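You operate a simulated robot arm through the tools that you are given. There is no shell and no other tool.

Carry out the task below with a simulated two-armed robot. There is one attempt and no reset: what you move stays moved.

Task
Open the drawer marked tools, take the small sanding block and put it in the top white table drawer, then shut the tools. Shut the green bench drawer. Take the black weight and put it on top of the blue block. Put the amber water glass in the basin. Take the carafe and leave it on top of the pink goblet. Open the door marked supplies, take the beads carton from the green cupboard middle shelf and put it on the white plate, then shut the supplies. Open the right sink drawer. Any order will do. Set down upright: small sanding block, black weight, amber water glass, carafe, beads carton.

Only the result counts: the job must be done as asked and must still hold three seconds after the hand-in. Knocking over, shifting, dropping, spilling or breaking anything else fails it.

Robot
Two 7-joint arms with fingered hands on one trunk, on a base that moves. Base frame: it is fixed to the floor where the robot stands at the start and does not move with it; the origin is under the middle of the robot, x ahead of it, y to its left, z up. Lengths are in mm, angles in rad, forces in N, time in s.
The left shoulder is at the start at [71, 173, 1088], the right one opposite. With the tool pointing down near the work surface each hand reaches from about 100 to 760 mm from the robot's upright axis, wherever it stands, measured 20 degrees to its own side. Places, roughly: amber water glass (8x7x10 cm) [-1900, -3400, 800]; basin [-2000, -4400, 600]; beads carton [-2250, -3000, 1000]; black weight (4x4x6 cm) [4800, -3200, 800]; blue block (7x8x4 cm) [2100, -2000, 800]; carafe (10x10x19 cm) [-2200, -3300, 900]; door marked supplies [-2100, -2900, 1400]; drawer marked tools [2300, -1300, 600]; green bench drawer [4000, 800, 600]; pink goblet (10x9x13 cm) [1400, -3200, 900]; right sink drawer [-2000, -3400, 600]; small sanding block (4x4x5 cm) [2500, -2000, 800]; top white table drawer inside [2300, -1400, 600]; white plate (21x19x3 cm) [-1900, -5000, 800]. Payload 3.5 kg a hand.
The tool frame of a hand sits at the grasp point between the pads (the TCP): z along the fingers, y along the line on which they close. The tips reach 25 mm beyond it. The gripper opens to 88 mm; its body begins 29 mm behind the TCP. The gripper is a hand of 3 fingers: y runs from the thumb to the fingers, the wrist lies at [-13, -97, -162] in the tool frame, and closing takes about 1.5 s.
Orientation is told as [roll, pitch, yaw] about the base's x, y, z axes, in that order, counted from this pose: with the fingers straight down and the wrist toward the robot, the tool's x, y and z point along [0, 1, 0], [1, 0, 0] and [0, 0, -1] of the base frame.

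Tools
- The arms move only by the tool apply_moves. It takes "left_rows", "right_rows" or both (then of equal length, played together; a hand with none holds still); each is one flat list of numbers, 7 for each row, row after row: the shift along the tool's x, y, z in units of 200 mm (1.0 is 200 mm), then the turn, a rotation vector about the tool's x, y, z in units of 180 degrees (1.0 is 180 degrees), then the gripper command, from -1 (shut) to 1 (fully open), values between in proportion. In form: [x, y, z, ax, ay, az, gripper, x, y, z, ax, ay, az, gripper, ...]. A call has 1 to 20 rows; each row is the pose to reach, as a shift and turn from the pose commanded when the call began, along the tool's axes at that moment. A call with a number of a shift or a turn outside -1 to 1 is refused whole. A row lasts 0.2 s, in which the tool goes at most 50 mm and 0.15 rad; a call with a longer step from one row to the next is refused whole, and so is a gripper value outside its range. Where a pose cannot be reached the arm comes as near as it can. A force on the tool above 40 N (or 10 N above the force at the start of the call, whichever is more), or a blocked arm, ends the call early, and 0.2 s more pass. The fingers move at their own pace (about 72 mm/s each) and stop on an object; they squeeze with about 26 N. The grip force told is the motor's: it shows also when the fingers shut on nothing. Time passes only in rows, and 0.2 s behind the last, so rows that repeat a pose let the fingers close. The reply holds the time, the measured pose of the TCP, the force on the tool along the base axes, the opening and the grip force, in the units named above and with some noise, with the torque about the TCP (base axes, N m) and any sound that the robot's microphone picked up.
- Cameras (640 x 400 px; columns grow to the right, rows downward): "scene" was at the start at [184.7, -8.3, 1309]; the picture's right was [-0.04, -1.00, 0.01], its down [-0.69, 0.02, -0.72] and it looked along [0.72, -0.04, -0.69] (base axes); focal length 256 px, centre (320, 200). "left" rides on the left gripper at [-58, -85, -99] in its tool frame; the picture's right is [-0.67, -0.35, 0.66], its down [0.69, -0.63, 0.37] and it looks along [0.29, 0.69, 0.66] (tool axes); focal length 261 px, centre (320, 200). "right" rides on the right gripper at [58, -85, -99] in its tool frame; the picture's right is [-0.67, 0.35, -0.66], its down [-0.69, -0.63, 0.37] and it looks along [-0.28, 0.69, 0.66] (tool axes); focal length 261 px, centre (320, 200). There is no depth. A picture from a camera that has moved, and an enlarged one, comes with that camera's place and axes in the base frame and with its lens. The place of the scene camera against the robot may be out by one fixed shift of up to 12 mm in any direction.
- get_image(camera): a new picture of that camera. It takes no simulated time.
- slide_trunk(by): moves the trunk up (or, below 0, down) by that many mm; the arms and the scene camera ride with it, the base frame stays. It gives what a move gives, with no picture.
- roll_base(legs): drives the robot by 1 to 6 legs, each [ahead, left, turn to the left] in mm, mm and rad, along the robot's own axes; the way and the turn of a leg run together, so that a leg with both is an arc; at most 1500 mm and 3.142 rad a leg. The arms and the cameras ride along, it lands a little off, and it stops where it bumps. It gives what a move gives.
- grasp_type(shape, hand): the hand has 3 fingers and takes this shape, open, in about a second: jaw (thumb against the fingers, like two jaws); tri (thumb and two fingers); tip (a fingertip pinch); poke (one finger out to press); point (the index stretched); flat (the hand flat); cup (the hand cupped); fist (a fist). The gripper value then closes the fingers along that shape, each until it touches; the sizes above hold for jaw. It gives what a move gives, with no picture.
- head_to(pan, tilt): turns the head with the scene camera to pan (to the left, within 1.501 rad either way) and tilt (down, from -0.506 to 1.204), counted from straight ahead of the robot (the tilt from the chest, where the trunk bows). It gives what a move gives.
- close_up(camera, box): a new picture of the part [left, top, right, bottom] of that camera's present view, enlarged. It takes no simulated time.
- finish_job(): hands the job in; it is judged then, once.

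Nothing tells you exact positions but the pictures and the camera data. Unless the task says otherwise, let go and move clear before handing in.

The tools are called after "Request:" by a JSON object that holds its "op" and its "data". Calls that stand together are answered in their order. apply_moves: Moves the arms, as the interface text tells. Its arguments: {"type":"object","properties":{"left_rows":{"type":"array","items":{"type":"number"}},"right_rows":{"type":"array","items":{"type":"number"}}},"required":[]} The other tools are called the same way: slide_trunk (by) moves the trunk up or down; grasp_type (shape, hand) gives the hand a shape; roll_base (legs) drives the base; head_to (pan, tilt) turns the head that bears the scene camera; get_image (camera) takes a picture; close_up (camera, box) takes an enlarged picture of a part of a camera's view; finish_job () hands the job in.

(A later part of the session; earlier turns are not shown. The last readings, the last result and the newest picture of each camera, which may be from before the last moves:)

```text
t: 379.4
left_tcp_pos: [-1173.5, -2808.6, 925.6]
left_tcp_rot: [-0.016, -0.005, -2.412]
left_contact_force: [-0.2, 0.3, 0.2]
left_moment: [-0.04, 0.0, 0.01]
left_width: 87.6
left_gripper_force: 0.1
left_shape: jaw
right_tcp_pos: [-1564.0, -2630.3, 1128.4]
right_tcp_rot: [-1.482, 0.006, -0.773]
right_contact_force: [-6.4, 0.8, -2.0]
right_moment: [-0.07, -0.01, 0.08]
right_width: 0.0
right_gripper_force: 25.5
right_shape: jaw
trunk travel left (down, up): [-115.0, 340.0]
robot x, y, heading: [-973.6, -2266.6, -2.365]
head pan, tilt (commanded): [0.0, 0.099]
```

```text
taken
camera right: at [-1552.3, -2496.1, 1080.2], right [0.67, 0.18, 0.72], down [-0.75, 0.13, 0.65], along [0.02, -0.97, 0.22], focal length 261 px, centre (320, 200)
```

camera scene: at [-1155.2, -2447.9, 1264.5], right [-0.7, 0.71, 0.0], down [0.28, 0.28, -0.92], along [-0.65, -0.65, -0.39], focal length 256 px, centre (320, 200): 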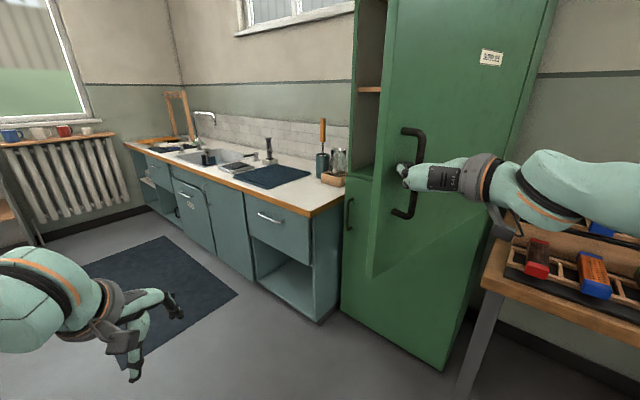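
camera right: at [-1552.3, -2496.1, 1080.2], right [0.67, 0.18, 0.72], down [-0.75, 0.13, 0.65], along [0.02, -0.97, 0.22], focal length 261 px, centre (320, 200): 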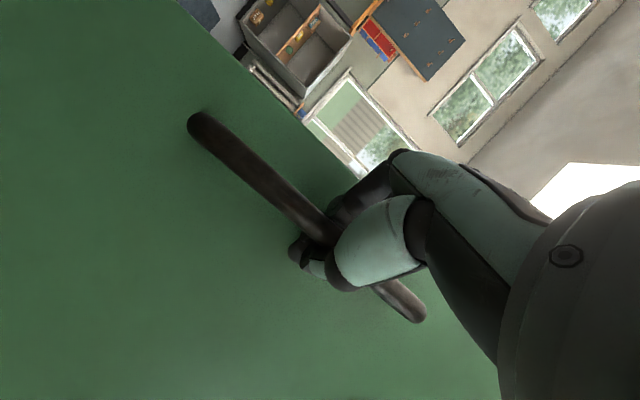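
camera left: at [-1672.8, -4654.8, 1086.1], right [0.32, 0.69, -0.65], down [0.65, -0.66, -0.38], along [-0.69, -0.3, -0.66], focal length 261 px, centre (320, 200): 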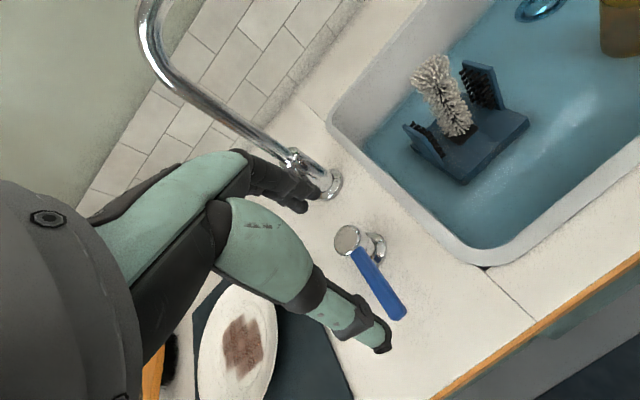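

About 80° now. Three more small arcs.

Request:
{"op": "roll_base", "data": {"legs": [[-53, -101, 0.1], [-53, -101, 0.1], [-53, -101, 0.1]]}}

Request:
{"op": "get_image", "data": {"camera": "scene"}}

```text
t: 382.2
left_tcp_pos: [-1152.3, -2536.7, 927.8]
left_tcp_rot: [-0.018, -0.005, -2.112]
left_contact_force: [0.2, 1.1, -0.2]
left_moment: [0.02, 0.02, 0.01]
left_width: 88.0
left_gripper_force: 0.0
left_shape: jaw
right_tcp_pos: [-1576.8, -2481.0, 1129.3]
right_tcp_rot: [-1.483, 0.007, -0.473]
right_contact_force: [-0.3, -0.3, 1.6]
right_moment: [0.03, -0.01, 0.03]
right_width: 0.2
right_gripper_force: 26.3
right_shape: jaw
trunk travel left (down, up): [-115.0, 340.0]
robot x, y, heading: [-1121.2, -1964.2, -2.058]
head pan, tilt (commanded): [0.0, 0.099]
```

```text
taken
camera scene: at [-1240.9, -2186.0, 1264.7], right [-0.88, 0.47, 0.0], down [0.19, 0.35, -0.92], along [-0.43, -0.81, -0.39], focal length 256 px, centre (320, 200)
```

scene: 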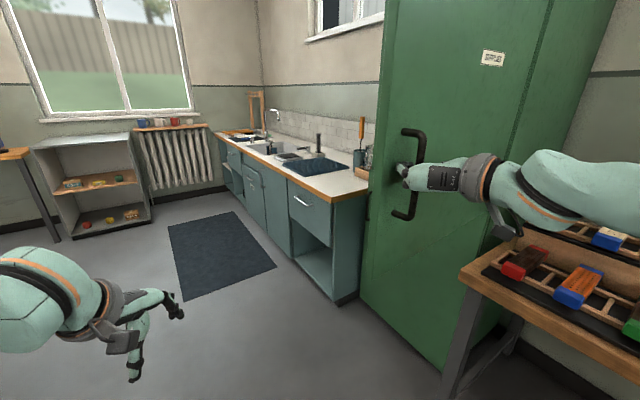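

The door is about 97° open and holds. I let go of the handle and back away.

Request:
{"op": "apply_moves", "data": {"right_rows": [0, 0, 0, 0, 0, 0, 0, 0, 0, 0, 0, 0, 0, 1, 0, 0, 0, 0, 0, 0, 1, 0, 0, 0, 0, 0, 0, 1, 0, 0, 0, 0, 0, 0, 1, 0, 0, 0, 0, 0, 0, 1, 0, 0, 0, 0, 0, 0, 1]}}

Request:
{"op": "roll_base", "data": {"legs": [[-150, 0, 0]]}}

Request:
{"op": "get_image", "data": {"camera": "scene"}}

```text
t: 383.9
left_tcp_pos: [-1150.5, -2535.7, 927.0]
left_tcp_rot: [-0.017, -0.006, -2.112]
left_contact_force: [-1.3, -0.6, -0.6]
left_moment: [0.01, 0.02, -0.01]
left_width: 87.5
left_gripper_force: 0.0
left_shape: jaw
right_tcp_pos: [-1575.6, -2482.2, 1128.9]
right_tcp_rot: [-1.482, 0.008, -0.473]
right_contact_force: [-0.3, 0.4, 0.5]
right_moment: [0.04, 0.01, -0.02]
right_width: 87.6
right_gripper_force: 0.0
right_shape: jaw
trunk travel left (down, up): [-115.0, 340.0]
robot x, y, heading: [-1118.3, -1962.6, -2.059]
head pan, tilt (commanded): [0.0, 0.099]
```

```text
t: 385.2
left_tcp_pos: [-1080.4, -2403.7, 926.5]
left_tcp_rot: [-0.016, -0.006, -2.111]
left_contact_force: [0.0, -0.5, 0.8]
left_moment: [-0.05, 0.01, 0.04]
left_width: 87.8
left_gripper_force: 0.1
left_shape: jaw
right_tcp_pos: [-1505.1, -2350.3, 1128.8]
right_tcp_rot: [-1.485, 0.008, -0.472]
right_contact_force: [1.2, 0.3, -0.3]
right_moment: [-0.01, -0.02, -0.01]
right_width: 87.8
right_gripper_force: 0.0
right_shape: jaw
trunk travel left (down, up): [-115.0, 340.0]
robot x, y, heading: [-1048.3, -1828.0, -2.064]
head pan, tilt (commanded): [0.0, 0.099]
```

```text
taken
camera scene: at [-1169.4, -2053.7, 1264.7], right [-0.88, 0.47, 0.0], down [0.18, 0.35, -0.92], along [-0.43, -0.81, -0.39], focal length 256 px, centre (320, 200)
```

scene: 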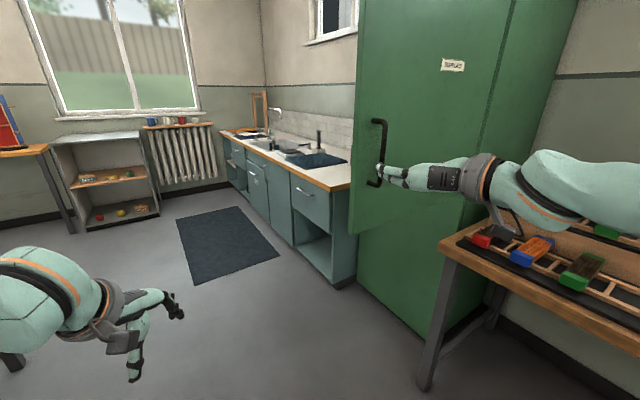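

The door stays open. I drive back round to stand in front of the open cupboard.

Request:
{"op": "roll_base", "data": {"legs": [[0, 0, 0.49], [1340, -60, 0], [0, 0, -1.49]]}}

Request:
{"op": "get_image", "data": {"camera": "scene"}}

```text
t: 389.6
left_tcp_pos: [-823.0, -2764.5, 924.8]
left_tcp_rot: [-0.018, -0.001, -1.623]
left_contact_force: [0.6, -0.8, -0.3]
left_moment: [0.03, 0.03, -0.06]
left_width: 87.6
left_gripper_force: 0.0
left_shape: jaw
right_tcp_pos: [-1220.9, -2916.3, 1126.9]
right_tcp_rot: [-1.48, 0.01, 0.022]
right_contact_force: [-0.5, -0.4, -0.5]
right_moment: [0.01, 0.0, -0.01]
right_width: 87.7
right_gripper_force: 0.0
right_shape: jaw
trunk travel left (down, up): [-115.0, 340.0]
robot x, y, heading: [-1064.9, -2237.1, -1.573]
head pan, tilt (commanded): [0.0, 0.099]
stopped in leg 2: the robot was blocked; the commanded pose is now the measured one
```

```text
taken
camera scene: at [-1067.8, -2497.3, 1263.7], right [-1.0, 0.0, 0.0], down [0.0, 0.4, -0.92], along [0.0, -0.92, -0.4], focal length 256 px, centre (320, 200)
```

scene: 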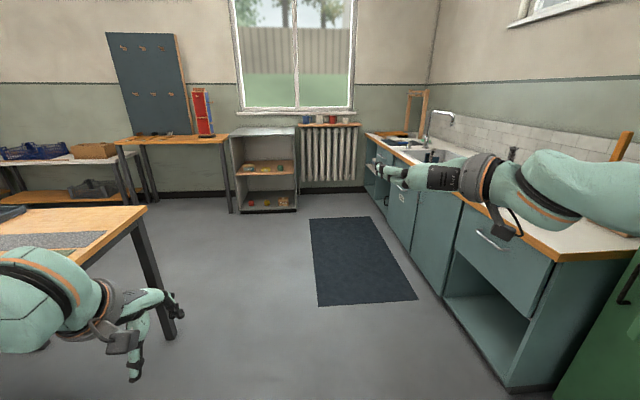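

The robot was blocked on the way. I look to the right, at the door and right elbow.

Request:
{"op": "head_to", "data": {"pan": -1.2, "tilt": 0.2}}

Request:
{"op": "get_image", "data": {"camera": "scene"}}

Request:
{"op": "head_to", "data": {"pan": 1.2, "tilt": 0.5}}

Request:
{"op": "get_image", "data": {"camera": "scene"}}

```text
t: 391.0
left_tcp_pos: [-823.6, -2760.5, 926.7]
left_tcp_rot: [-0.017, -0.008, -1.623]
left_contact_force: [0.1, -0.7, -0.5]
left_moment: [-0.02, 0.02, -0.01]
left_width: 87.7
left_gripper_force: 0.1
left_shape: jaw
right_tcp_pos: [-1223.9, -2911.5, 1130.5]
right_tcp_rot: [-1.484, 0.008, 0.019]
right_contact_force: [-0.1, -0.1, -0.7]
right_moment: [-0.04, 0.02, -0.04]
right_width: 87.3
right_gripper_force: 0.0
right_shape: jaw
trunk travel left (down, up): [-115.0, 340.0]
robot x, y, heading: [-1070.6, -2240.5, -1.569]
head pan, tilt (commanded): [-1.201, 0.201]
```

```text
taken
camera scene: at [-1156.9, -2434.1, 1273.3], right [-0.36, 0.89, 0.28], down [0.19, 0.36, -0.91], along [-0.91, -0.28, -0.3], focal length 256 px, centre (320, 200)
```

scene: 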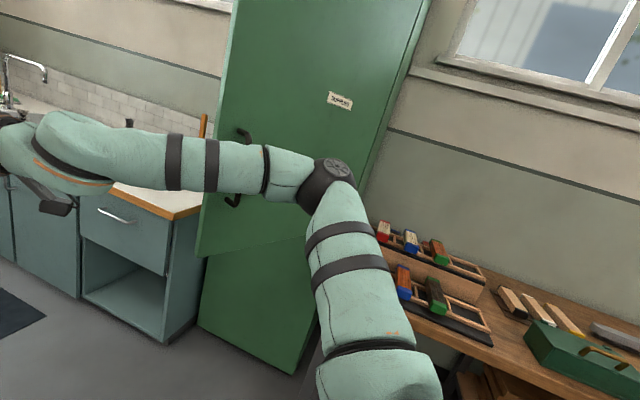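

```text
t: 393.2
left_tcp_pos: [-824.1, -2758.4, 927.0]
left_tcp_rot: [-0.018, -0.007, -1.623]
left_contact_force: [0.4, -0.6, 0.1]
left_moment: [0.0, 0.0, -0.03]
left_width: 87.7
left_gripper_force: 0.1
left_shape: jaw
right_tcp_pos: [-1222.1, -2911.0, 1129.7]
right_tcp_rot: [-1.484, 0.007, 0.018]
right_contact_force: [0.6, 0.7, 0.0]
right_moment: [0.0, 0.02, -0.03]
right_width: 87.8
right_gripper_force: 0.0
right_shape: jaw
trunk travel left (down, up): [-115.0, 340.0]
robot x, y, heading: [-1069.3, -2237.8, -1.571]
head pan, tilt (commanded): [1.201, 0.499]
```

```text
taken
camera scene: at [-985.3, -2425.3, 1247.0], right [-0.36, -0.89, -0.28], down [-0.45, 0.43, -0.79], along [0.82, -0.16, -0.55], focal length 256 px, centre (320, 200)
```

scene: 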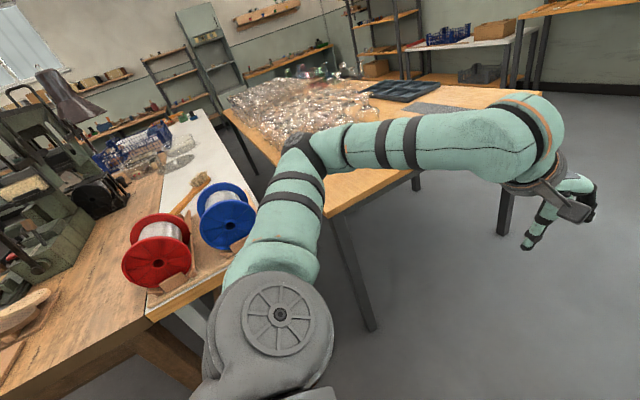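

The right elbow came up against the door's outer face and may have pushed it a bit. I shift away from it to the left and then go on forward.

Request:
{"op": "roll_base", "data": {"legs": [[0, 160, 0], [500, 0, 0], [450, 0, 0]]}}

Request:
{"op": "head_to", "data": {"pan": -1.3, "tilt": 0.1}}

Request:
{"op": "get_image", "data": {"camera": "scene"}}

```text
t: 399.5
left_tcp_pos: [-660.1, -3712.8, 925.7]
left_tcp_rot: [-0.017, -0.006, -1.622]
left_contact_force: [-0.3, -0.3, 0.8]
left_moment: [-0.04, 0.05, -0.02]
left_width: 87.9
left_gripper_force: 0.0
left_shape: jaw
right_tcp_pos: [-1060.8, -3864.5, 1129.0]
right_tcp_rot: [-1.483, 0.007, 0.019]
right_contact_force: [-0.4, -1.0, -0.1]
right_moment: [-0.03, 0.01, -0.05]
right_width: 87.7
right_gripper_force: 0.0
right_shape: jaw
trunk travel left (down, up): [-115.0, 340.0]
robot x, y, heading: [-903.6, -3191.2, -1.573]
head pan, tilt (commanded): [1.201, 0.499]
```

```text
t: 401.7
left_tcp_pos: [-662.2, -3712.2, 927.5]
left_tcp_rot: [-0.018, -0.007, -1.621]
left_contact_force: [0.5, 0.2, 1.2]
left_moment: [0.01, -0.02, 0.03]
left_width: 87.6
left_gripper_force: 0.1
left_shape: jaw
right_tcp_pos: [-1059.4, -3864.9, 1129.6]
right_tcp_rot: [-1.483, 0.006, 0.022]
right_contact_force: [0.3, 0.2, 0.6]
right_moment: [0.03, 0.01, 0.02]
right_width: 87.8
right_gripper_force: 0.0
right_shape: jaw
trunk travel left (down, up): [-115.0, 340.0]
robot x, y, heading: [-900.5, -3190.0, -1.565]
head pan, tilt (commanded): [-1.3, 0.099]
```

```text
taken
camera scene: at [-995.7, -3381.0, 1284.9], right [-0.27, 0.92, 0.29], down [0.1, 0.32, -0.94], along [-0.96, -0.23, -0.17], focal length 256 px, centre (320, 200)
```

scene: 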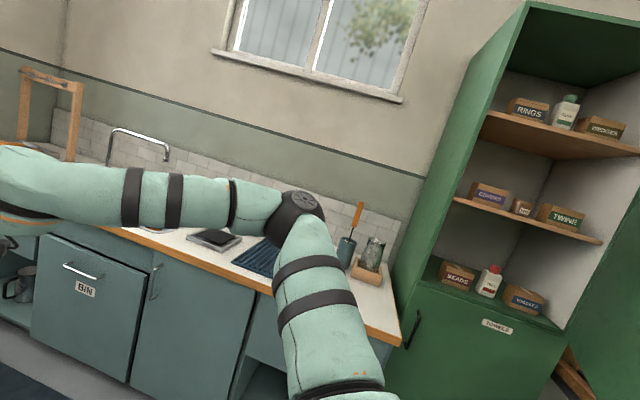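

The cupboard is well open: BEADS stands at the left of the lowest shelf of the upper compartment, next to a white bottle. I turn to face it and bring the right hand back to pointing down.

Request:
{"op": "roll_base", "data": {"legs": [[0, 0, -1.5]]}}

Request:
{"op": "apply_moves", "data": {"right_rows": [0.02, 0, 0, 0.0187, 0.0385, 0.0187, 1, 0.04, 0, 0, 0.0374, 0.0771, 0.0374, 1, 0.06, 0, 0, 0.0561, 0.1156, 0.0561, 1, 0.08, 0, 0, 0.0748, 0.1542, 0.0748, 1, 0.1, 0, 0, 0.0935, 0.1927, 0.0935, 1, 0.12, 0, 0, 0.1122, 0.2313, 0.1122, 1, 0.14, 0, 0, 0.131, 0.2698, 0.131, 1, 0.16, 0, 0, 0.1497, 0.3084, 0.1497, 1, 0.18, 0, 0, 0.1684, 0.347, 0.1684, 1, 0.2, 0, 0, 0.1871, 0.3855, 0.1871, 1, 0.22, 0, 0, 0.2058, 0.424, 0.2058, 1, 0.24, 0, 0, 0.2245, 0.4626, 0.2245, 1, 0.24, 0, 0, 0.2245, 0.4626, 0.2245, 1]}}

Request:
{"op": "head_to", "data": {"pan": -0.2, "tilt": 0.3}}

Request:
{"op": "get_image", "data": {"camera": "scene"}}

```text
t: 405.8
left_tcp_pos: [-1402.8, -3478.3, 925.9]
left_tcp_rot: [-0.019, -0.007, -3.108]
left_contact_force: [0.2, 0.3, 0.0]
left_moment: [0.03, 0.01, 0.01]
left_width: 87.8
left_gripper_force: 0.0
left_shape: jaw
right_tcp_pos: [-1588.8, -3093.1, 1129.6]
right_tcp_rot: [-1.483, 0.007, -1.465]
right_contact_force: [-0.5, -0.1, 0.0]
right_moment: [0.0, -0.01, -0.01]
right_width: 87.7
right_gripper_force: 0.1
right_shape: jaw
trunk travel left (down, up): [-115.0, 340.0]
robot x, y, heading: [-904.9, -3191.3, -3.053]
head pan, tilt (commanded): [-1.3, 0.099]
```

```text
t: 408.6
left_tcp_pos: [-1404.3, -3479.3, 926.2]
left_tcp_rot: [-0.02, -0.005, -3.108]
left_contact_force: [-0.5, 0.1, 0.1]
left_moment: [0.0, -0.01, 0.0]
left_width: 87.9
left_gripper_force: 0.1
left_shape: jaw
right_tcp_pos: [-1494.2, -3076.2, 1059.2]
right_tcp_rot: [-0.044, -0.183, -2.433]
right_contact_force: [1.1, -1.1, -0.7]
right_moment: [0.0, -0.03, 0.06]
right_width: 88.2
right_gripper_force: 0.1
right_shape: jaw
right hand out of reach, approached as far as the arm can: row 5, 6, 7, 8, 9, 10, 11, 12, 13
trunk travel left (down, up): [-115.0, 340.0]
robot x, y, heading: [-902.0, -3190.9, -3.058]
head pan, tilt (commanded): [-1.3, 0.099]
```

```text
t: 409.9
left_tcp_pos: [-1403.1, -3478.6, 926.9]
left_tcp_rot: [-0.017, -0.005, -3.108]
left_contact_force: [-0.1, 0.3, -0.3]
left_moment: [-0.04, 0.0, -0.02]
left_width: 87.5
left_gripper_force: 0.0
left_shape: jaw
right_tcp_pos: [-1494.0, -3075.7, 1060.9]
right_tcp_rot: [-0.049, -0.186, -2.433]
right_contact_force: [0.2, 0.4, -0.2]
right_moment: [0.0, -0.01, -0.03]
right_width: 87.9
right_gripper_force: 0.1
right_shape: jaw
trunk travel left (down, up): [-115.0, 340.0]
robot x, y, heading: [-903.4, -3194.5, -3.055]
head pan, tilt (commanded): [-0.201, 0.3]
```

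```text
taken
camera scene: at [-1151.4, -3197.7, 1247.1], right [0.11, 0.99, 0.06], down [0.56, -0.01, -0.83], along [-0.82, 0.12, -0.56], focal length 256 px, centre (320, 200)
```

scene: 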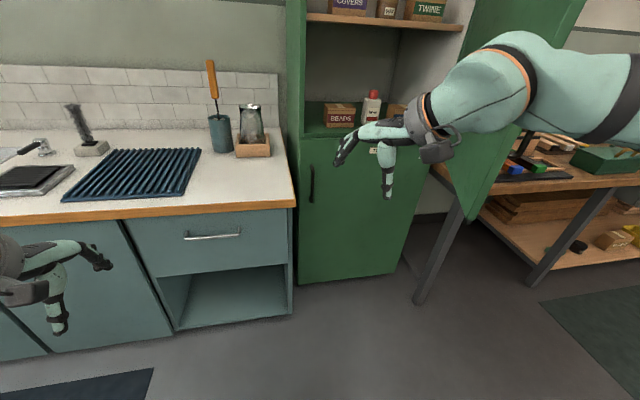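

Request:
{"op": "apply_moves", "data": {"right_rows": [0, 0, 0, 0.0118, 0.0031, 0.0396, 1, 0, 0, 0, 0.0236, 0.0062, 0.0792, 1, 0, 0, 0, 0.0354, 0.0094, 0.1188, 1, 0, 0, 0, 0.0472, 0.0125, 0.1584, 1, 0, 0, 0, 0.059, 0.0156, 0.198, 1, 0, 0, 0, 0.059, 0.0156, 0.198, 1]}}

Request:
{"op": "close_up", "data": {"camera": "scene", "box": [280, 0, 460, 160]}}

```text
t: 411.3
left_tcp_pos: [-1403.9, -3478.0, 927.1]
left_tcp_rot: [-0.016, -0.006, -3.109]
left_contact_force: [0.4, -0.1, -0.3]
left_moment: [-0.02, -0.04, 0.03]
left_width: 87.9
left_gripper_force: 0.0
left_shape: jaw
right_tcp_pos: [-1493.4, -3075.4, 1059.7]
right_tcp_rot: [0.06, 0.01, -3.055]
right_contact_force: [-0.4, 0.5, 0.4]
right_moment: [0.01, -0.03, 0.04]
right_width: 88.1
right_gripper_force: 0.0
right_shape: jaw
trunk travel left (down, up): [-115.0, 340.0]
robot x, y, heading: [-905.4, -3191.7, -3.053]
head pan, tilt (commanded): [-0.201, 0.3]
```

```text
2.50 times, centred on (370, 80) of scene
camera zoom: at [-1151.4, -3197.5, 1247.1], right [0.11, 0.99, 0.06], down [0.56, -0.01, -0.83], along [-0.82, 0.12, -0.56], focal length 641 px, centre (195, 500)
```

zoom: 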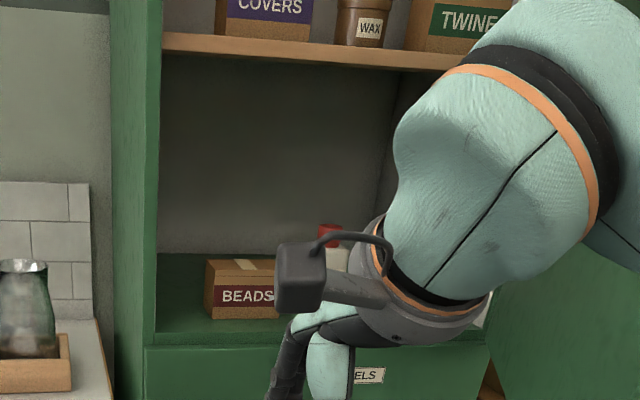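

The right hand blocks the view of the carton. I move it aside and zoom in on the shelf.

Request:
{"op": "apply_moves", "data": {"right_rows": [-0.1, 0, 0.05, 0, -0.01, 0, 1, -0.25, 0, 0.2, 0, -0.019, 0, 1, -0.4, 0, 0.4, 0, -0.019, 0, 1, -0.55, 0, 0.6, 0, -0.019, 0, 1, -0.55, -0.1, 0.75, 0, -0.019, 0, 1]}}

Request:
{"op": "head_to", "data": {"pan": -0.2, "tilt": 0.1}}

Request:
{"op": "get_image", "data": {"camera": "scene"}}

Request:
{"op": "close_up", "data": {"camera": "scene", "box": [280, 130, 420, 220]}}

```text
t: 412.5
left_tcp_pos: [-1402.9, -3478.8, 926.9]
left_tcp_rot: [-0.016, -0.007, -3.108]
left_contact_force: [0.5, 0.1, -0.1]
left_moment: [0.01, -0.02, 0.01]
left_width: 87.6
left_gripper_force: 0.1
left_shape: jaw
right_tcp_pos: [-1481.4, -2974.8, 905.3]
right_tcp_rot: [-0.001, 0.007, -3.054]
right_contact_force: [-0.4, -0.3, -0.2]
right_moment: [0.0, 0.01, 0.0]
right_width: 87.9
right_gripper_force: 0.0
right_shape: jaw
trunk travel left (down, up): [-115.0, 340.0]
robot x, y, heading: [-902.5, -3190.1, -3.056]
head pan, tilt (commanded): [-0.201, 0.3]
```

```text
t: 413.2
left_tcp_pos: [-1404.3, -3477.6, 927.4]
left_tcp_rot: [-0.018, -0.006, -3.108]
left_contact_force: [1.4, 0.1, 0.2]
left_moment: [-0.01, -0.01, 0.0]
left_width: 87.9
left_gripper_force: 0.1
left_shape: jaw
right_tcp_pos: [-1479.8, -2976.1, 903.9]
right_tcp_rot: [0.002, 0.008, -3.052]
right_contact_force: [0.2, -0.1, -0.3]
right_moment: [-0.02, 0.01, -0.01]
right_width: 88.1
right_gripper_force: 0.0
right_shape: jaw
trunk travel left (down, up): [-115.0, 340.0]
robot x, y, heading: [-904.6, -3192.9, -3.062]
head pan, tilt (commanded): [-0.201, 0.099]
```

```text
taken
camera scene: at [-1155.8, -3198.3, 1265.2], right [0.11, 0.99, 0.06], down [0.39, 0.01, -0.92], along [-0.91, 0.12, -0.39], focal length 256 px, centre (320, 200)
```

scene: 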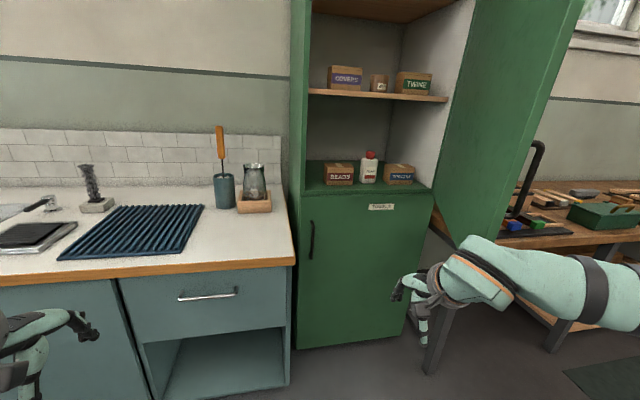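

```text
4.44 times, centred on (350, 175) of scene
camera zoom: at [-1155.8, -3198.3, 1265.2], right [0.11, 0.99, 0.06], down [0.39, 0.01, -0.92], along [-0.91, 0.12, -0.39], focal length 1139 px, centre (187, 311)
```

zoom: 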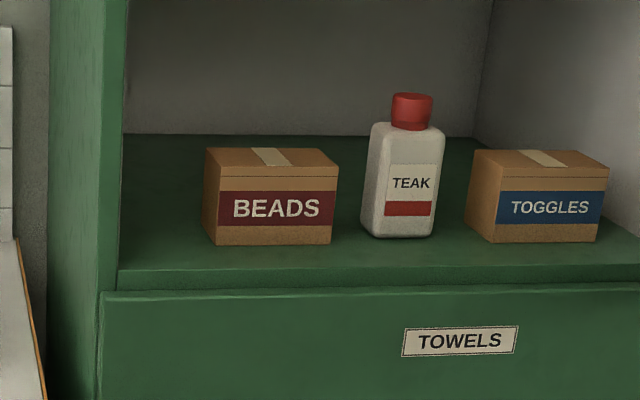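

The carton looks roughly 110 × 100 × 67 mm, which may be too big for the 88 mm jaw. I test what opening the other hand shapes give.

Request:
{"op": "grasp_type", "data": {"hand": "left", "shape": "cup"}}

Request:
{"op": "get_image", "data": {"camera": "left"}}

Request:
{"op": "grasp_type", "data": {"hand": "left", "shape": "tri"}}

Request:
{"op": "get_image", "data": {"camera": "left"}}

Request:
{"op": "grasp_type", "data": {"hand": "left", "shape": "flat"}}

Request:
{"op": "get_image", "data": {"camera": "left"}}

```text
t: 414.1
left_tcp_pos: [-1403.5, -3479.1, 927.3]
left_tcp_rot: [-0.018, -0.008, -3.108]
left_contact_force: [-0.1, -0.3, 0.4]
left_moment: [-0.01, 0.03, 0.03]
left_width: 59.8
left_gripper_force: 0.1
left_shape: cup
right_tcp_pos: [-1481.4, -2973.8, 904.1]
right_tcp_rot: [0.002, 0.01, -3.052]
right_contact_force: [0.5, -0.1, 0.9]
right_moment: [-0.02, 0.0, 0.0]
right_width: 88.0
right_gripper_force: 0.0
right_shape: jaw
trunk travel left (down, up): [-115.0, 340.0]
robot x, y, heading: [-905.8, -3191.2, -3.059]
head pan, tilt (commanded): [-0.201, 0.099]
```

```text
taken
camera left: at [-1319.7, -3420.1, 1026.2], right [0.32, 0.69, -0.65], down [0.65, -0.66, -0.38], along [-0.69, -0.3, -0.66], focal length 261 px, centre (320, 200)
```

left: 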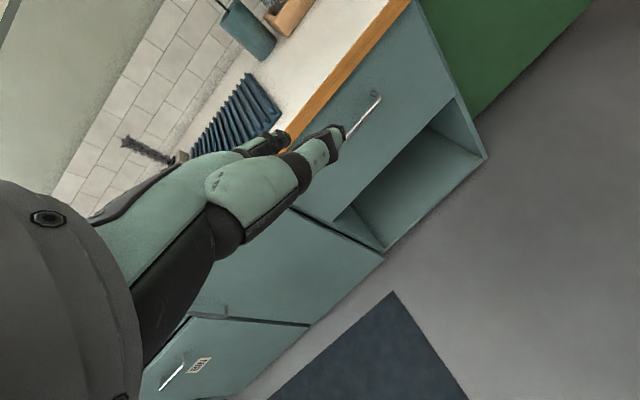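

```text
t: 415.0
left_tcp_pos: [-1403.0, -3477.8, 926.6]
left_tcp_rot: [-0.017, -0.007, -3.109]
left_contact_force: [0.2, 0.5, 0.7]
left_moment: [0.02, 0.0, -0.05]
left_width: 87.9
left_gripper_force: 0.1
left_shape: tri
right_tcp_pos: [-1480.6, -2975.5, 904.7]
right_tcp_rot: [0.001, 0.007, -3.054]
right_contact_force: [-0.5, 0.3, -0.6]
right_moment: [0.0, 0.04, 0.02]
right_width: 87.8
right_gripper_force: 0.1
right_shape: jaw
trunk travel left (down, up): [-115.0, 340.0]
robot x, y, heading: [-904.7, -3191.8, -3.057]
head pan, tilt (commanded): [-0.201, 0.099]
```

```text
taken
camera left: at [-1319.7, -3420.1, 1026.2], right [0.32, 0.69, -0.65], down [0.65, -0.66, -0.38], along [-0.69, -0.3, -0.66], focal length 261 px, centre (320, 200)
```

left: 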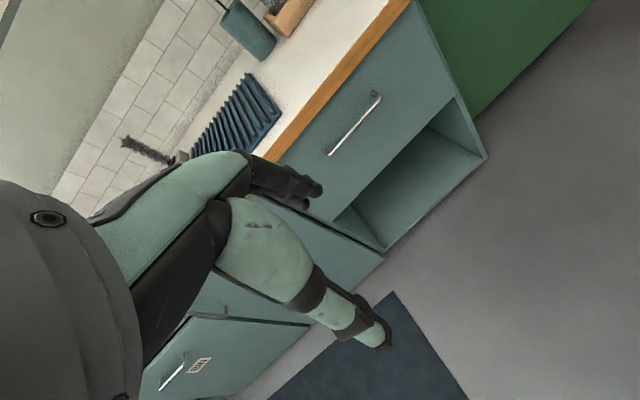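

```text
t: 415.9
left_tcp_pos: [-1404.8, -3478.0, 927.3]
left_tcp_rot: [-0.019, -0.007, -3.109]
left_contact_force: [0.4, -0.1, -0.4]
left_moment: [0.02, 0.01, 0.04]
left_width: 0.2
left_gripper_force: 0.2
left_shape: flat
right_tcp_pos: [-1481.1, -2975.0, 905.2]
right_tcp_rot: [0.002, 0.01, -3.05]
right_contact_force: [-0.1, 0.2, 0.9]
right_moment: [-0.04, 0.04, -0.02]
right_width: 88.0
right_gripper_force: 0.0
right_shape: jaw
trunk travel left (down, up): [-115.0, 340.0]
robot x, y, heading: [-908.7, -3188.6, -3.054]
head pan, tilt (commanded): [-0.201, 0.099]
```

```text
taken
camera left: at [-1319.7, -3420.1, 1026.1], right [0.32, 0.69, -0.65], down [0.65, -0.66, -0.38], along [-0.69, -0.3, -0.66], focal length 261 px, centre (320, 200)
```

left: 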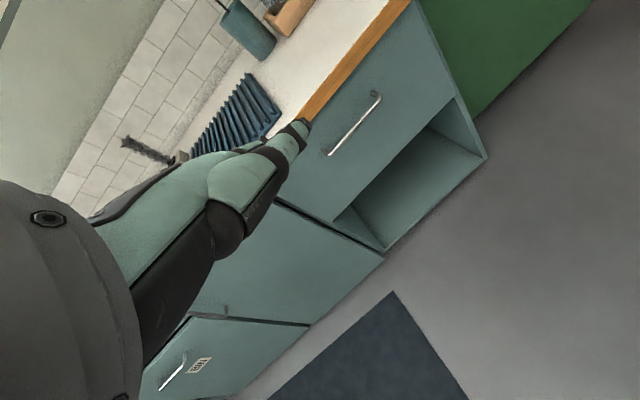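

None opens wider than 88 mm. I restore the left jaw and go closer for a better measurement of the carton.

Request:
{"op": "grasp_type", "data": {"hand": "left", "shape": "jaw"}}

Request:
{"op": "roll_base", "data": {"legs": [[240, -60, 0]]}}

Request:
{"op": "head_to", "data": {"pan": -0.25, "tilt": 0.2}}

Request:
{"op": "get_image", "data": {"camera": "scene"}}

Request:
{"op": "close_up", "data": {"camera": "scene", "box": [260, 130, 420, 230]}}

```text
t: 416.8
left_tcp_pos: [-1403.5, -3478.0, 927.8]
left_tcp_rot: [-0.017, -0.008, -3.107]
left_contact_force: [0.3, 0.5, -0.2]
left_moment: [-0.01, 0.01, -0.03]
left_width: 87.9
left_gripper_force: 0.0
left_shape: jaw
right_tcp_pos: [-1479.6, -2974.1, 904.7]
right_tcp_rot: [0.002, 0.008, -3.054]
right_contact_force: [-0.3, 0.2, 0.2]
right_moment: [0.0, 0.0, -0.04]
right_width: 88.0
right_gripper_force: 0.1
right_shape: jaw
trunk travel left (down, up): [-115.0, 340.0]
robot x, y, heading: [-904.1, -3189.9, -3.058]
head pan, tilt (commanded): [-0.201, 0.099]
```

```text
t: 418.5
left_tcp_pos: [-1612.3, -3443.3, 929.2]
left_tcp_rot: [-0.021, -0.01, -3.114]
left_contact_force: [0.6, 1.0, 0.4]
left_moment: [0.01, -0.01, 0.04]
left_width: 87.9
left_gripper_force: 0.0
left_shape: jaw
right_tcp_pos: [-1681.5, -2944.6, 902.3]
right_tcp_rot: [-0.001, 0.02, -3.045]
right_contact_force: [-0.6, -0.4, 0.4]
right_moment: [-0.01, 0.01, 0.0]
right_width: 87.7
right_gripper_force: 0.1
right_shape: jaw
trunk travel left (down, up): [-115.0, 340.0]
robot x, y, heading: [-1111.1, -3157.9, -3.058]
head pan, tilt (commanded): [-0.201, 0.099]
stopped in leg 1: the robot was blocked; the commanded pose is now the measured one
```

```text
t: 419.2
left_tcp_pos: [-1611.8, -3444.4, 928.7]
left_tcp_rot: [-0.023, -0.011, -3.111]
left_contact_force: [0.7, 0.0, 0.3]
left_moment: [-0.01, 0.0, 0.01]
left_width: 87.6
left_gripper_force: 0.1
left_shape: jaw
right_tcp_pos: [-1680.6, -2943.5, 902.4]
right_tcp_rot: [0.0, 0.023, -3.044]
right_contact_force: [0.0, -0.5, 0.4]
right_moment: [-0.05, 0.01, 0.02]
right_width: 87.6
right_gripper_force: 0.0
right_shape: jaw
trunk travel left (down, up): [-115.0, 340.0]
robot x, y, heading: [-1114.3, -3160.1, -3.054]
head pan, tilt (commanded): [-0.25, 0.201]
```

```text
taken
camera scene: at [-1358.9, -3161.3, 1257.4], right [0.16, 0.98, 0.07], down [0.48, -0.01, -0.88], along [-0.87, 0.17, -0.47], focal length 256 px, centre (320, 200)
```

scene: 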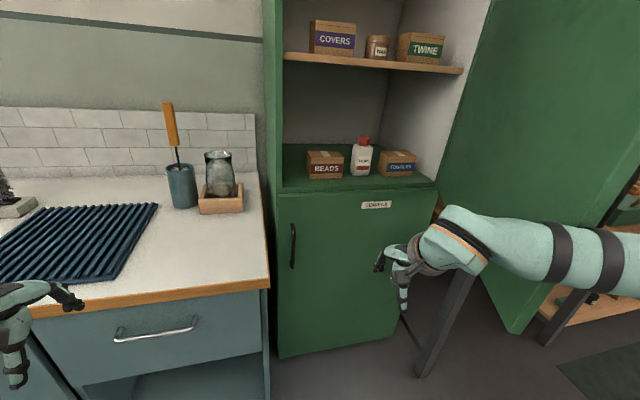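

```text
4.00 times, centred on (340, 180) of scene
camera zoom: at [-1358.9, -3161.3, 1257.4], right [0.16, 0.98, 0.07], down [0.48, -0.01, -0.88], along [-0.87, 0.17, -0.47], focal length 1025 px, centre (240, 280)
```

zoom: 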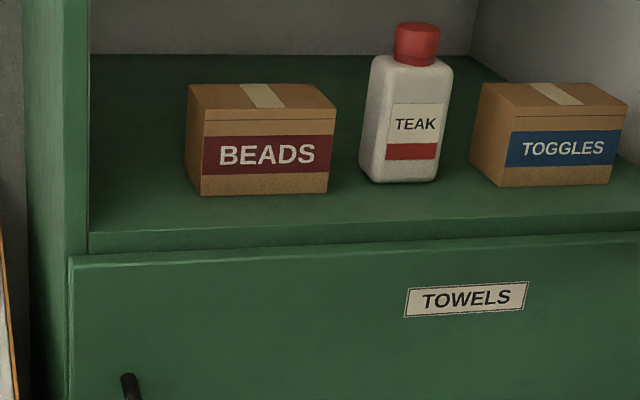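

Seen closer, the carton is about 110 wide, only 60–74 deep and 75 tall, so a top grasp along its depth works. My right forearm has pushed the door back to about 65°, so I first back away to the left.

Request:
{"op": "roll_base", "data": {"legs": [[-220, 0, 0], [0, 230, 0]]}}

Request:
{"op": "apply_moves", "data": {"right_rows": [0.05, 0.12, -0.1, 0, 0, 0, 0, 0.1, 0.24, -0.2, 0, 0, 0, -1, 0.16, 0.36, -0.3, 0, 0, 0, -1, 0.22, 0.48, -0.4, 0, 0, 0, -1, 0.28, 0.6, -0.5, 0, 0, 0, -1, 0.34, 0.72, -0.6, 0, 0, 0, -1, 0.4, 0.85, -0.68, 0, 0, 0, -1]}}

Request:
{"op": "head_to", "data": {"pan": -0.4, "tilt": 0.3}}

Request:
{"op": "get_image", "data": {"camera": "scene"}}

```text
t: 422.2
left_tcp_pos: [-1377.8, -3655.0, 925.7]
left_tcp_rot: [-0.018, -0.009, -3.112]
left_contact_force: [0.1, 0.0, -0.1]
left_moment: [0.0, -0.01, 0.01]
left_width: 88.0
left_gripper_force: 0.0
left_shape: jaw
right_tcp_pos: [-1446.4, -3153.9, 898.8]
right_tcp_rot: [-0.002, 0.025, -3.043]
right_contact_force: [-0.2, -0.7, -0.3]
right_moment: [0.01, -0.02, 0.0]
right_width: 88.1
right_gripper_force: 0.0
right_shape: jaw
trunk travel left (down, up): [-115.0, 340.0]
robot x, y, heading: [-879.0, -3367.1, -3.059]
head pan, tilt (commanded): [-0.25, 0.201]
```

```text
t: 423.8
left_tcp_pos: [-1378.1, -3655.1, 927.1]
left_tcp_rot: [-0.019, -0.006, -3.11]
left_contact_force: [-0.6, -0.8, 0.0]
left_moment: [0.01, 0.03, -0.01]
left_width: 87.8
left_gripper_force: 0.2
left_shape: jaw
right_tcp_pos: [-1612.3, -3250.8, 1030.6]
right_tcp_rot: [-0.001, 0.023, -3.043]
right_contact_force: [-0.2, -0.4, -0.2]
right_moment: [0.03, 0.04, -0.03]
right_width: 0.2
right_gripper_force: 26.0
right_shape: jaw
trunk travel left (down, up): [-115.0, 340.0]
robot x, y, heading: [-879.2, -3369.0, -3.057]
head pan, tilt (commanded): [-0.25, 0.201]
```

```text
t: 424.5
left_tcp_pos: [-1377.5, -3654.1, 927.4]
left_tcp_rot: [-0.02, -0.007, -3.111]
left_contact_force: [0.7, 0.5, 0.0]
left_moment: [-0.02, -0.04, 0.0]
left_width: 87.8
left_gripper_force: 0.0
left_shape: jaw
right_tcp_pos: [-1611.9, -3250.7, 1031.5]
right_tcp_rot: [0.001, 0.024, -3.044]
right_contact_force: [0.0, -0.2, -0.2]
right_moment: [-0.02, 0.0, 0.01]
right_width: 0.0
right_gripper_force: 25.7
right_shape: jaw
trunk travel left (down, up): [-115.0, 340.0]
robot x, y, heading: [-875.3, -3368.0, -3.06]
head pan, tilt (commanded): [-0.4, 0.3]
```

```text
taken
camera scene: at [-1120.2, -3357.0, 1248.8], right [0.29, 0.95, 0.12], down [0.55, -0.07, -0.83], along [-0.78, 0.31, -0.54], focal length 256 px, centre (320, 200)
```

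scene: 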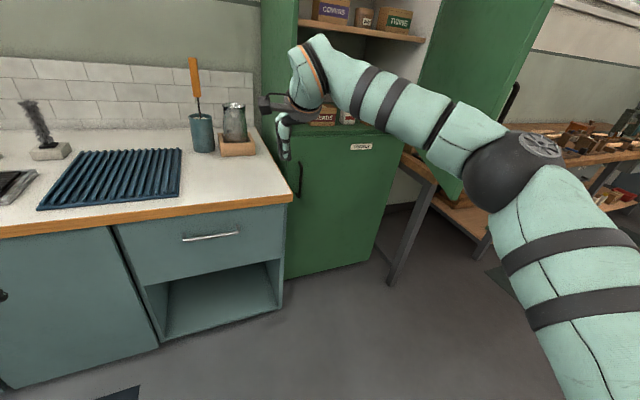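

The right arm is stretched forward now, so its elbow lies inside the door's swing. I drive in beside the door and then sideways to the right, pushing it open from inside.

Request:
{"op": "roll_base", "data": {"legs": [[345, 0, 0], [0, -110, 0]]}}

Request:
{"op": "head_to", "data": {"pan": -0.9, "tilt": 0.3}}

Request:
{"op": "get_image", "data": {"camera": "scene"}}

```text
t: 427.5
left_tcp_pos: [-1732.1, -3569.6, 927.1]
left_tcp_rot: [-0.017, -0.008, -3.117]
left_contact_force: [0.1, 0.4, 0.2]
left_moment: [-0.01, -0.02, 0.03]
left_width: 87.8
left_gripper_force: 0.0
left_shape: jaw
right_tcp_pos: [-1966.3, -3164.8, 1029.5]
right_tcp_rot: [0.0, 0.025, -3.047]
right_contact_force: [-0.7, -0.2, 0.3]
right_moment: [0.0, 0.03, -0.01]
right_width: 0.0
right_gripper_force: 25.9
right_shape: jaw
trunk travel left (down, up): [-115.0, 340.0]
robot x, y, heading: [-1235.6, -3287.8, -3.066]
head pan, tilt (commanded): [-0.4, 0.3]
```

```text
t: 428.4
left_tcp_pos: [-1732.3, -3570.7, 926.4]
left_tcp_rot: [-0.019, -0.007, -3.116]
left_contact_force: [1.1, -0.2, -0.2]
left_moment: [0.0, 0.03, 0.0]
left_width: 88.1
left_gripper_force: 0.1
left_shape: jaw
right_tcp_pos: [-1965.3, -3164.4, 1030.6]
right_tcp_rot: [0.0, 0.025, -3.047]
right_contact_force: [1.2, 0.2, -0.5]
right_moment: [0.0, -0.03, 0.02]
right_width: 0.1
right_gripper_force: 26.2
right_shape: jaw
trunk travel left (down, up): [-115.0, 340.0]
robot x, y, heading: [-1229.4, -3286.5, -3.064]
head pan, tilt (commanded): [-0.901, 0.3]
```

```text
taken
camera scene: at [-1450.4, -3235.6, 1257.1], right [0.7, 0.68, 0.23], down [0.48, -0.2, -0.86], along [-0.53, 0.71, -0.46], focal length 256 px, centre (320, 200)
```

scene: 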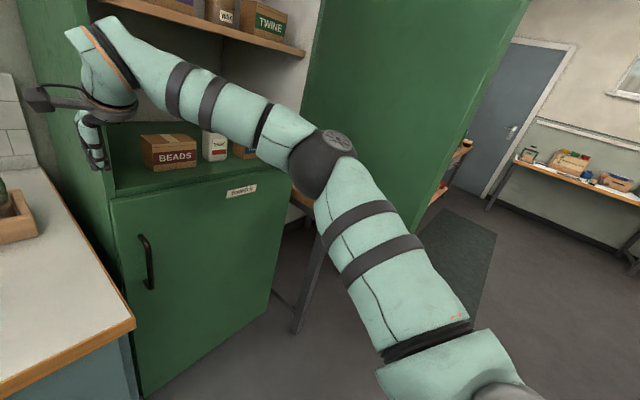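

The elbow is inside the door. I push sideways to the right.

Request:
{"op": "roll_base", "data": {"legs": [[0, -180, 0]]}}

Request:
{"op": "get_image", "data": {"camera": "scene"}}

```text
t: 429.9
left_tcp_pos: [-1746.5, -3389.2, 927.0]
left_tcp_rot: [-0.018, -0.006, -3.118]
left_contact_force: [0.0, 1.1, -0.1]
left_moment: [0.0, 0.0, 0.01]
left_width: 87.9
left_gripper_force: 0.0
left_shape: jaw
right_tcp_pos: [-1979.5, -2985.4, 1029.3]
right_tcp_rot: [0.001, 0.025, -3.047]
right_contact_force: [0.7, -1.2, 0.1]
right_moment: [-0.02, -0.02, -0.01]
right_width: 0.0
right_gripper_force: 26.0
right_shape: jaw
trunk travel left (down, up): [-115.0, 340.0]
robot x, y, heading: [-1245.6, -3108.1, -3.069]
head pan, tilt (commanded): [-0.901, 0.3]
```

```text
taken
camera scene: at [-1464.1, -3055.6, 1257.1], right [0.7, 0.68, 0.23], down [0.48, -0.2, -0.86], along [-0.53, 0.71, -0.46], focal length 256 px, centre (320, 200)
```

scene: 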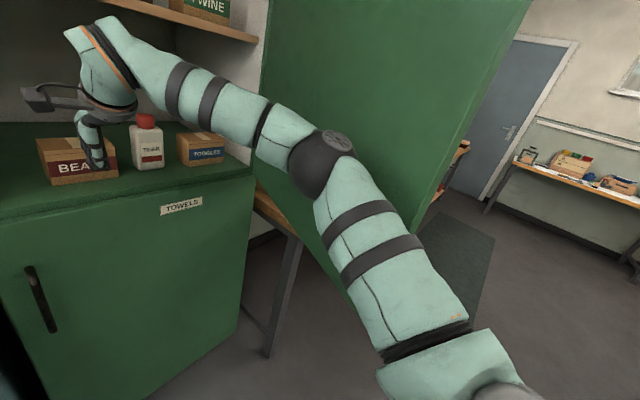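

The door moves along with it. I push a further 190 mm.

Request:
{"op": "roll_base", "data": {"legs": [[0, -190, 0]]}}

Request:
{"op": "get_image", "data": {"camera": "scene"}}

```text
t: 431.5
left_tcp_pos: [-1760.8, -3200.7, 928.9]
left_tcp_rot: [-0.018, -0.008, -3.119]
left_contact_force: [-0.3, 0.2, -0.2]
left_moment: [-0.05, -0.01, -0.01]
left_width: 87.6
left_gripper_force: 0.1
left_shape: jaw
right_tcp_pos: [-1993.4, -2794.7, 1031.0]
right_tcp_rot: [-0.001, 0.025, -3.049]
right_contact_force: [-0.4, -0.3, -1.1]
right_moment: [-0.02, 0.0, -0.02]
right_width: 0.0
right_gripper_force: 25.7
right_shape: jaw
trunk travel left (down, up): [-115.0, 340.0]
robot x, y, heading: [-1263.5, -2920.1, -3.066]
head pan, tilt (commanded): [-0.901, 0.3]
```

```text
taken
camera scene: at [-1478.7, -2865.6, 1257.1], right [0.7, 0.68, 0.23], down [0.48, -0.2, -0.86], along [-0.53, 0.71, -0.46], focal length 256 px, centre (320, 200)
```

scene: 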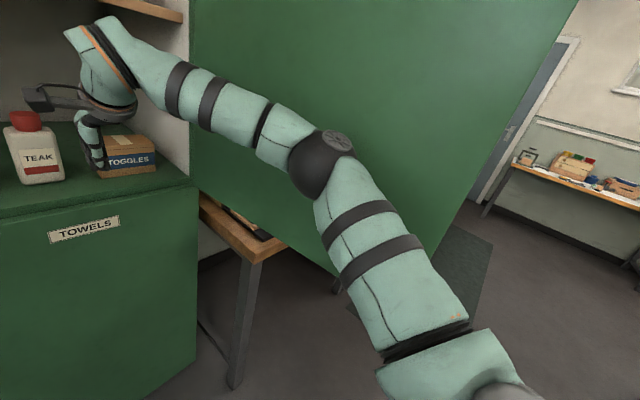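

The door is now about 120° open, well out of the way. I look through the right hand camera.

Request:
{"op": "get_image", "data": {"camera": "right"}}

Request:
{"op": "roll_base", "data": {"legs": [[0, 190, 0]]}}

Request:
{"op": "get_image", "data": {"camera": "right"}}

Request:
{"op": "head_to", "data": {"pan": -0.3, "tilt": 0.3}}

Request:
{"op": "get_image", "data": {"camera": "scene"}}

```text
taken
camera right: at [-1905.6, -2845.3, 1132.2], right [-0.42, 0.63, 0.65], down [0.57, 0.74, -0.35], along [-0.7, 0.22, -0.68], focal length 261 px, centre (320, 200)
```

right: 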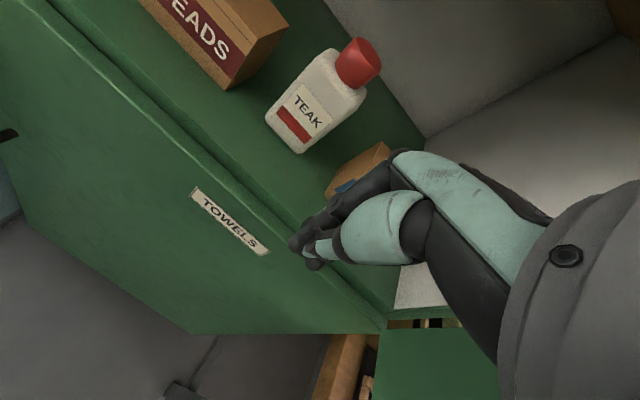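

```text
t: 433.1
left_tcp_pos: [-1746.3, -3393.4, 926.9]
left_tcp_rot: [-0.021, -0.008, -3.116]
left_contact_force: [0.7, 0.0, -0.1]
left_moment: [-0.01, 0.02, 0.0]
left_width: 88.0
left_gripper_force: 0.0
left_shape: jaw
right_tcp_pos: [-1978.7, -2988.7, 1031.3]
right_tcp_rot: [0.001, 0.024, -3.049]
right_contact_force: [-0.2, -0.2, 0.2]
right_moment: [0.01, -0.01, 0.02]
right_width: 0.0
right_gripper_force: 25.7
right_shape: jaw
trunk travel left (down, up): [-115.0, 340.0]
robot x, y, heading: [-1250.4, -3109.2, -3.068]
head pan, tilt (commanded): [-0.901, 0.3]
```

```text
taken
camera right: at [-1890.9, -3038.7, 1132.3], right [-0.42, 0.63, 0.65], down [0.57, 0.74, -0.35], along [-0.7, 0.22, -0.68], focal length 261 px, centre (320, 200)
```

right: 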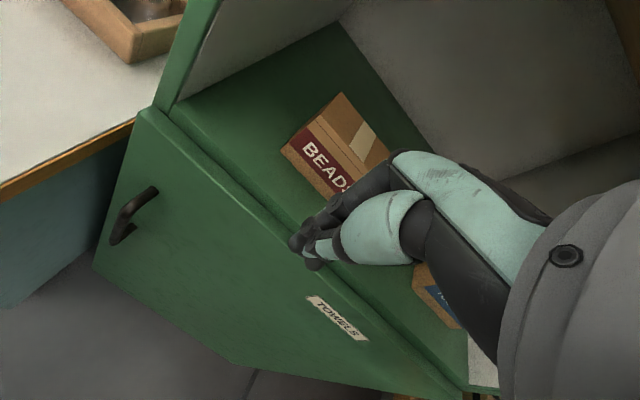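

```text
t: 434.1
left_tcp_pos: [-1746.8, -3393.4, 926.5]
left_tcp_rot: [-0.02, -0.006, -3.117]
left_contact_force: [0.8, 0.5, 0.4]
left_moment: [0.0, 0.01, -0.03]
left_width: 87.6
left_gripper_force: 0.1
left_shape: jaw
right_tcp_pos: [-1979.4, -2988.9, 1030.4]
right_tcp_rot: [0.001, 0.024, -3.049]
right_contact_force: [0.6, -0.5, -0.6]
right_moment: [-0.02, 0.01, 0.01]
right_width: 0.1
right_gripper_force: 26.3
right_shape: jaw
trunk travel left (down, up): [-115.0, 340.0]
robot x, y, heading: [-1246.6, -3111.6, -3.066]
head pan, tilt (commanded): [-0.3, 0.3]
```

```text
taken
camera scene: at [-1490.2, -3106.2, 1247.8], right [0.21, 0.97, 0.09], down [0.56, -0.05, -0.83], along [-0.8, 0.22, -0.55], focal length 256 px, centre (320, 200)
```

scene: 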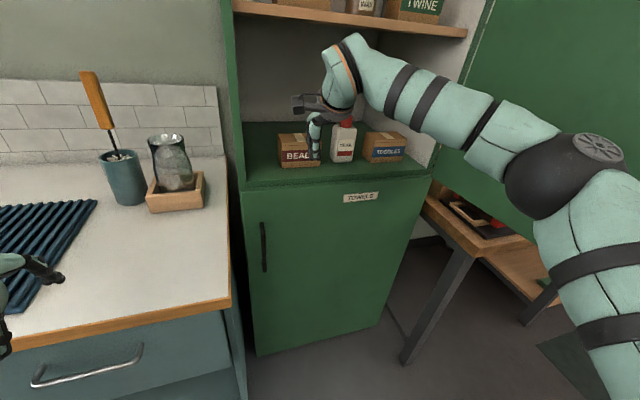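

Request:
{"op": "close_up", "data": {"camera": "right", "box": [250, 70, 430, 220]}}

Request:
{"op": "close_up", "data": {"camera": "scene", "box": [220, 0, 460, 200]}}

```text
2.67 times, centred on (340, 145) of right
camera zoom: at [-1890.9, -3038.1, 1132.3], right [-0.42, 0.63, 0.65], down [0.57, 0.74, -0.35], along [-0.7, 0.22, -0.68], focal length 695 px, centre (267, 347)
```

zoom: 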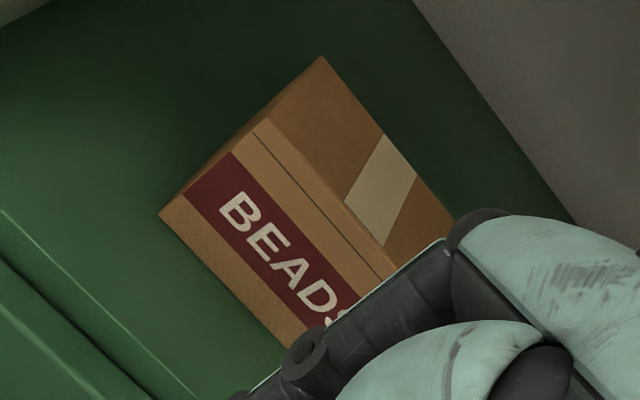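

```text
2.00 times, centred on (340, 100) of scene
camera zoom: at [-1490.2, -3106.2, 1247.8], right [0.21, 0.97, 0.09], down [0.56, -0.05, -0.83], along [-0.8, 0.22, -0.55], focal length 513 px, centre (280, 400)
```

zoom: 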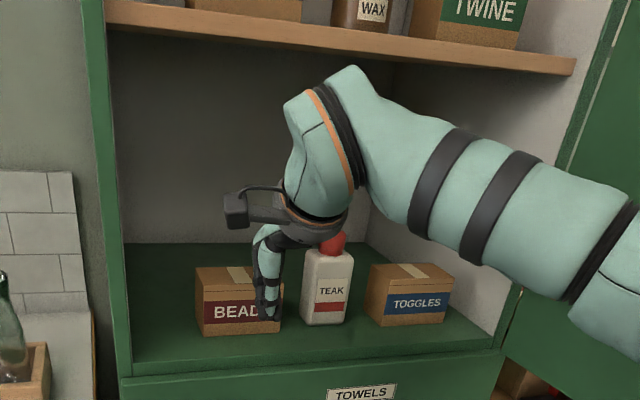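

The carton measures 107 × 62 × 74 mm with centre at about (-2155,-2990), z 913–987, square to the shelf. I open the hand and drive in over it, under the upper shelf.

Request:
{"op": "apply_moves", "data": {"right_rows": [0, 0, 0, -0.004, 0, 0, 0, 0, 0, 0, -0.0076, 0, 0, 1, 0, 0, 0, -0.0076, 0, 0, 1, 0, 0, 0, -0.0076, 0, 0, 1, 0, 0, 0, -0.0076, 0, 0, 1, 0, 0, 0, -0.0076, 0, 0, 1, 0, 0, 0, -0.0076, 0, 0, 1]}}

Request:
{"op": "roll_base", "data": {"legs": [[100, 0, 0]]}}

Request:
{"op": "get_image", "data": {"camera": "right"}}

Request:
{"op": "close_up", "data": {"camera": "scene", "box": [220, 0, 460, 200]}}

```text
t: 435.7
left_tcp_pos: [-1747.3, -3393.6, 926.6]
left_tcp_rot: [-0.019, -0.008, -3.118]
left_contact_force: [-0.7, -0.2, 0.1]
left_moment: [-0.01, 0.01, 0.03]
left_width: 87.7
left_gripper_force: 0.0
left_shape: jaw
right_tcp_pos: [-1979.5, -2988.1, 1030.8]
right_tcp_rot: [0.0, 0.001, -3.049]
right_contact_force: [0.5, 0.8, -0.7]
right_moment: [0.0, 0.01, -0.01]
right_width: 87.5
right_gripper_force: 0.1
right_shape: jaw
trunk travel left (down, up): [-115.0, 340.0]
robot x, y, heading: [-1247.8, -3111.9, -3.067]
head pan, tilt (commanded): [-0.3, 0.3]
```

```text
t: 436.8
left_tcp_pos: [-1847.4, -3400.8, 928.0]
left_tcp_rot: [-0.021, -0.007, -3.117]
left_contact_force: [-0.2, 0.4, 0.3]
left_moment: [-0.05, -0.01, 0.0]
left_width: 87.8
left_gripper_force: 0.0
left_shape: jaw
right_tcp_pos: [-2079.4, -2995.4, 1029.2]
right_tcp_rot: [0.001, -0.001, -3.051]
right_contact_force: [0.0, -0.6, 0.1]
right_moment: [0.0, -0.02, 0.01]
right_width: 87.8
right_gripper_force: 0.0
right_shape: jaw
trunk travel left (down, up): [-115.0, 340.0]
robot x, y, heading: [-1342.6, -3119.8, -3.069]
head pan, tilt (commanded): [-0.3, 0.3]
```

```text
taken
camera right: at [-1989.1, -3045.7, 1130.3], right [-0.41, 0.63, 0.66], down [0.56, 0.74, -0.37], along [-0.72, 0.22, -0.66], focal length 261 px, centre (320, 200)
```

right: 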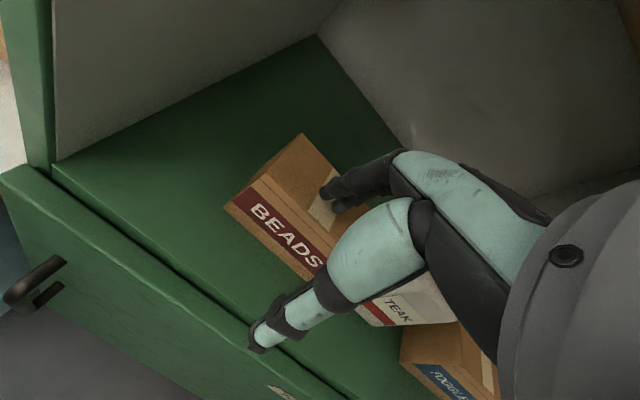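

```text
2.00 times, centred on (340, 100) of scene
camera zoom: at [-1590.6, -3114.0, 1247.8], right [0.21, 0.97, 0.09], down [0.56, -0.04, -0.83], along [-0.8, 0.22, -0.55], focal length 513 px, centre (280, 400)
```

zoom: 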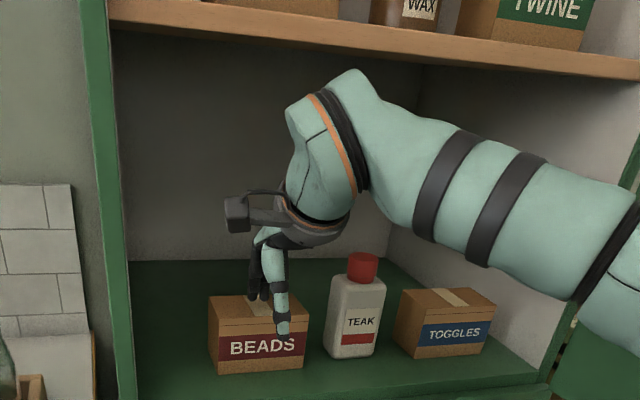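

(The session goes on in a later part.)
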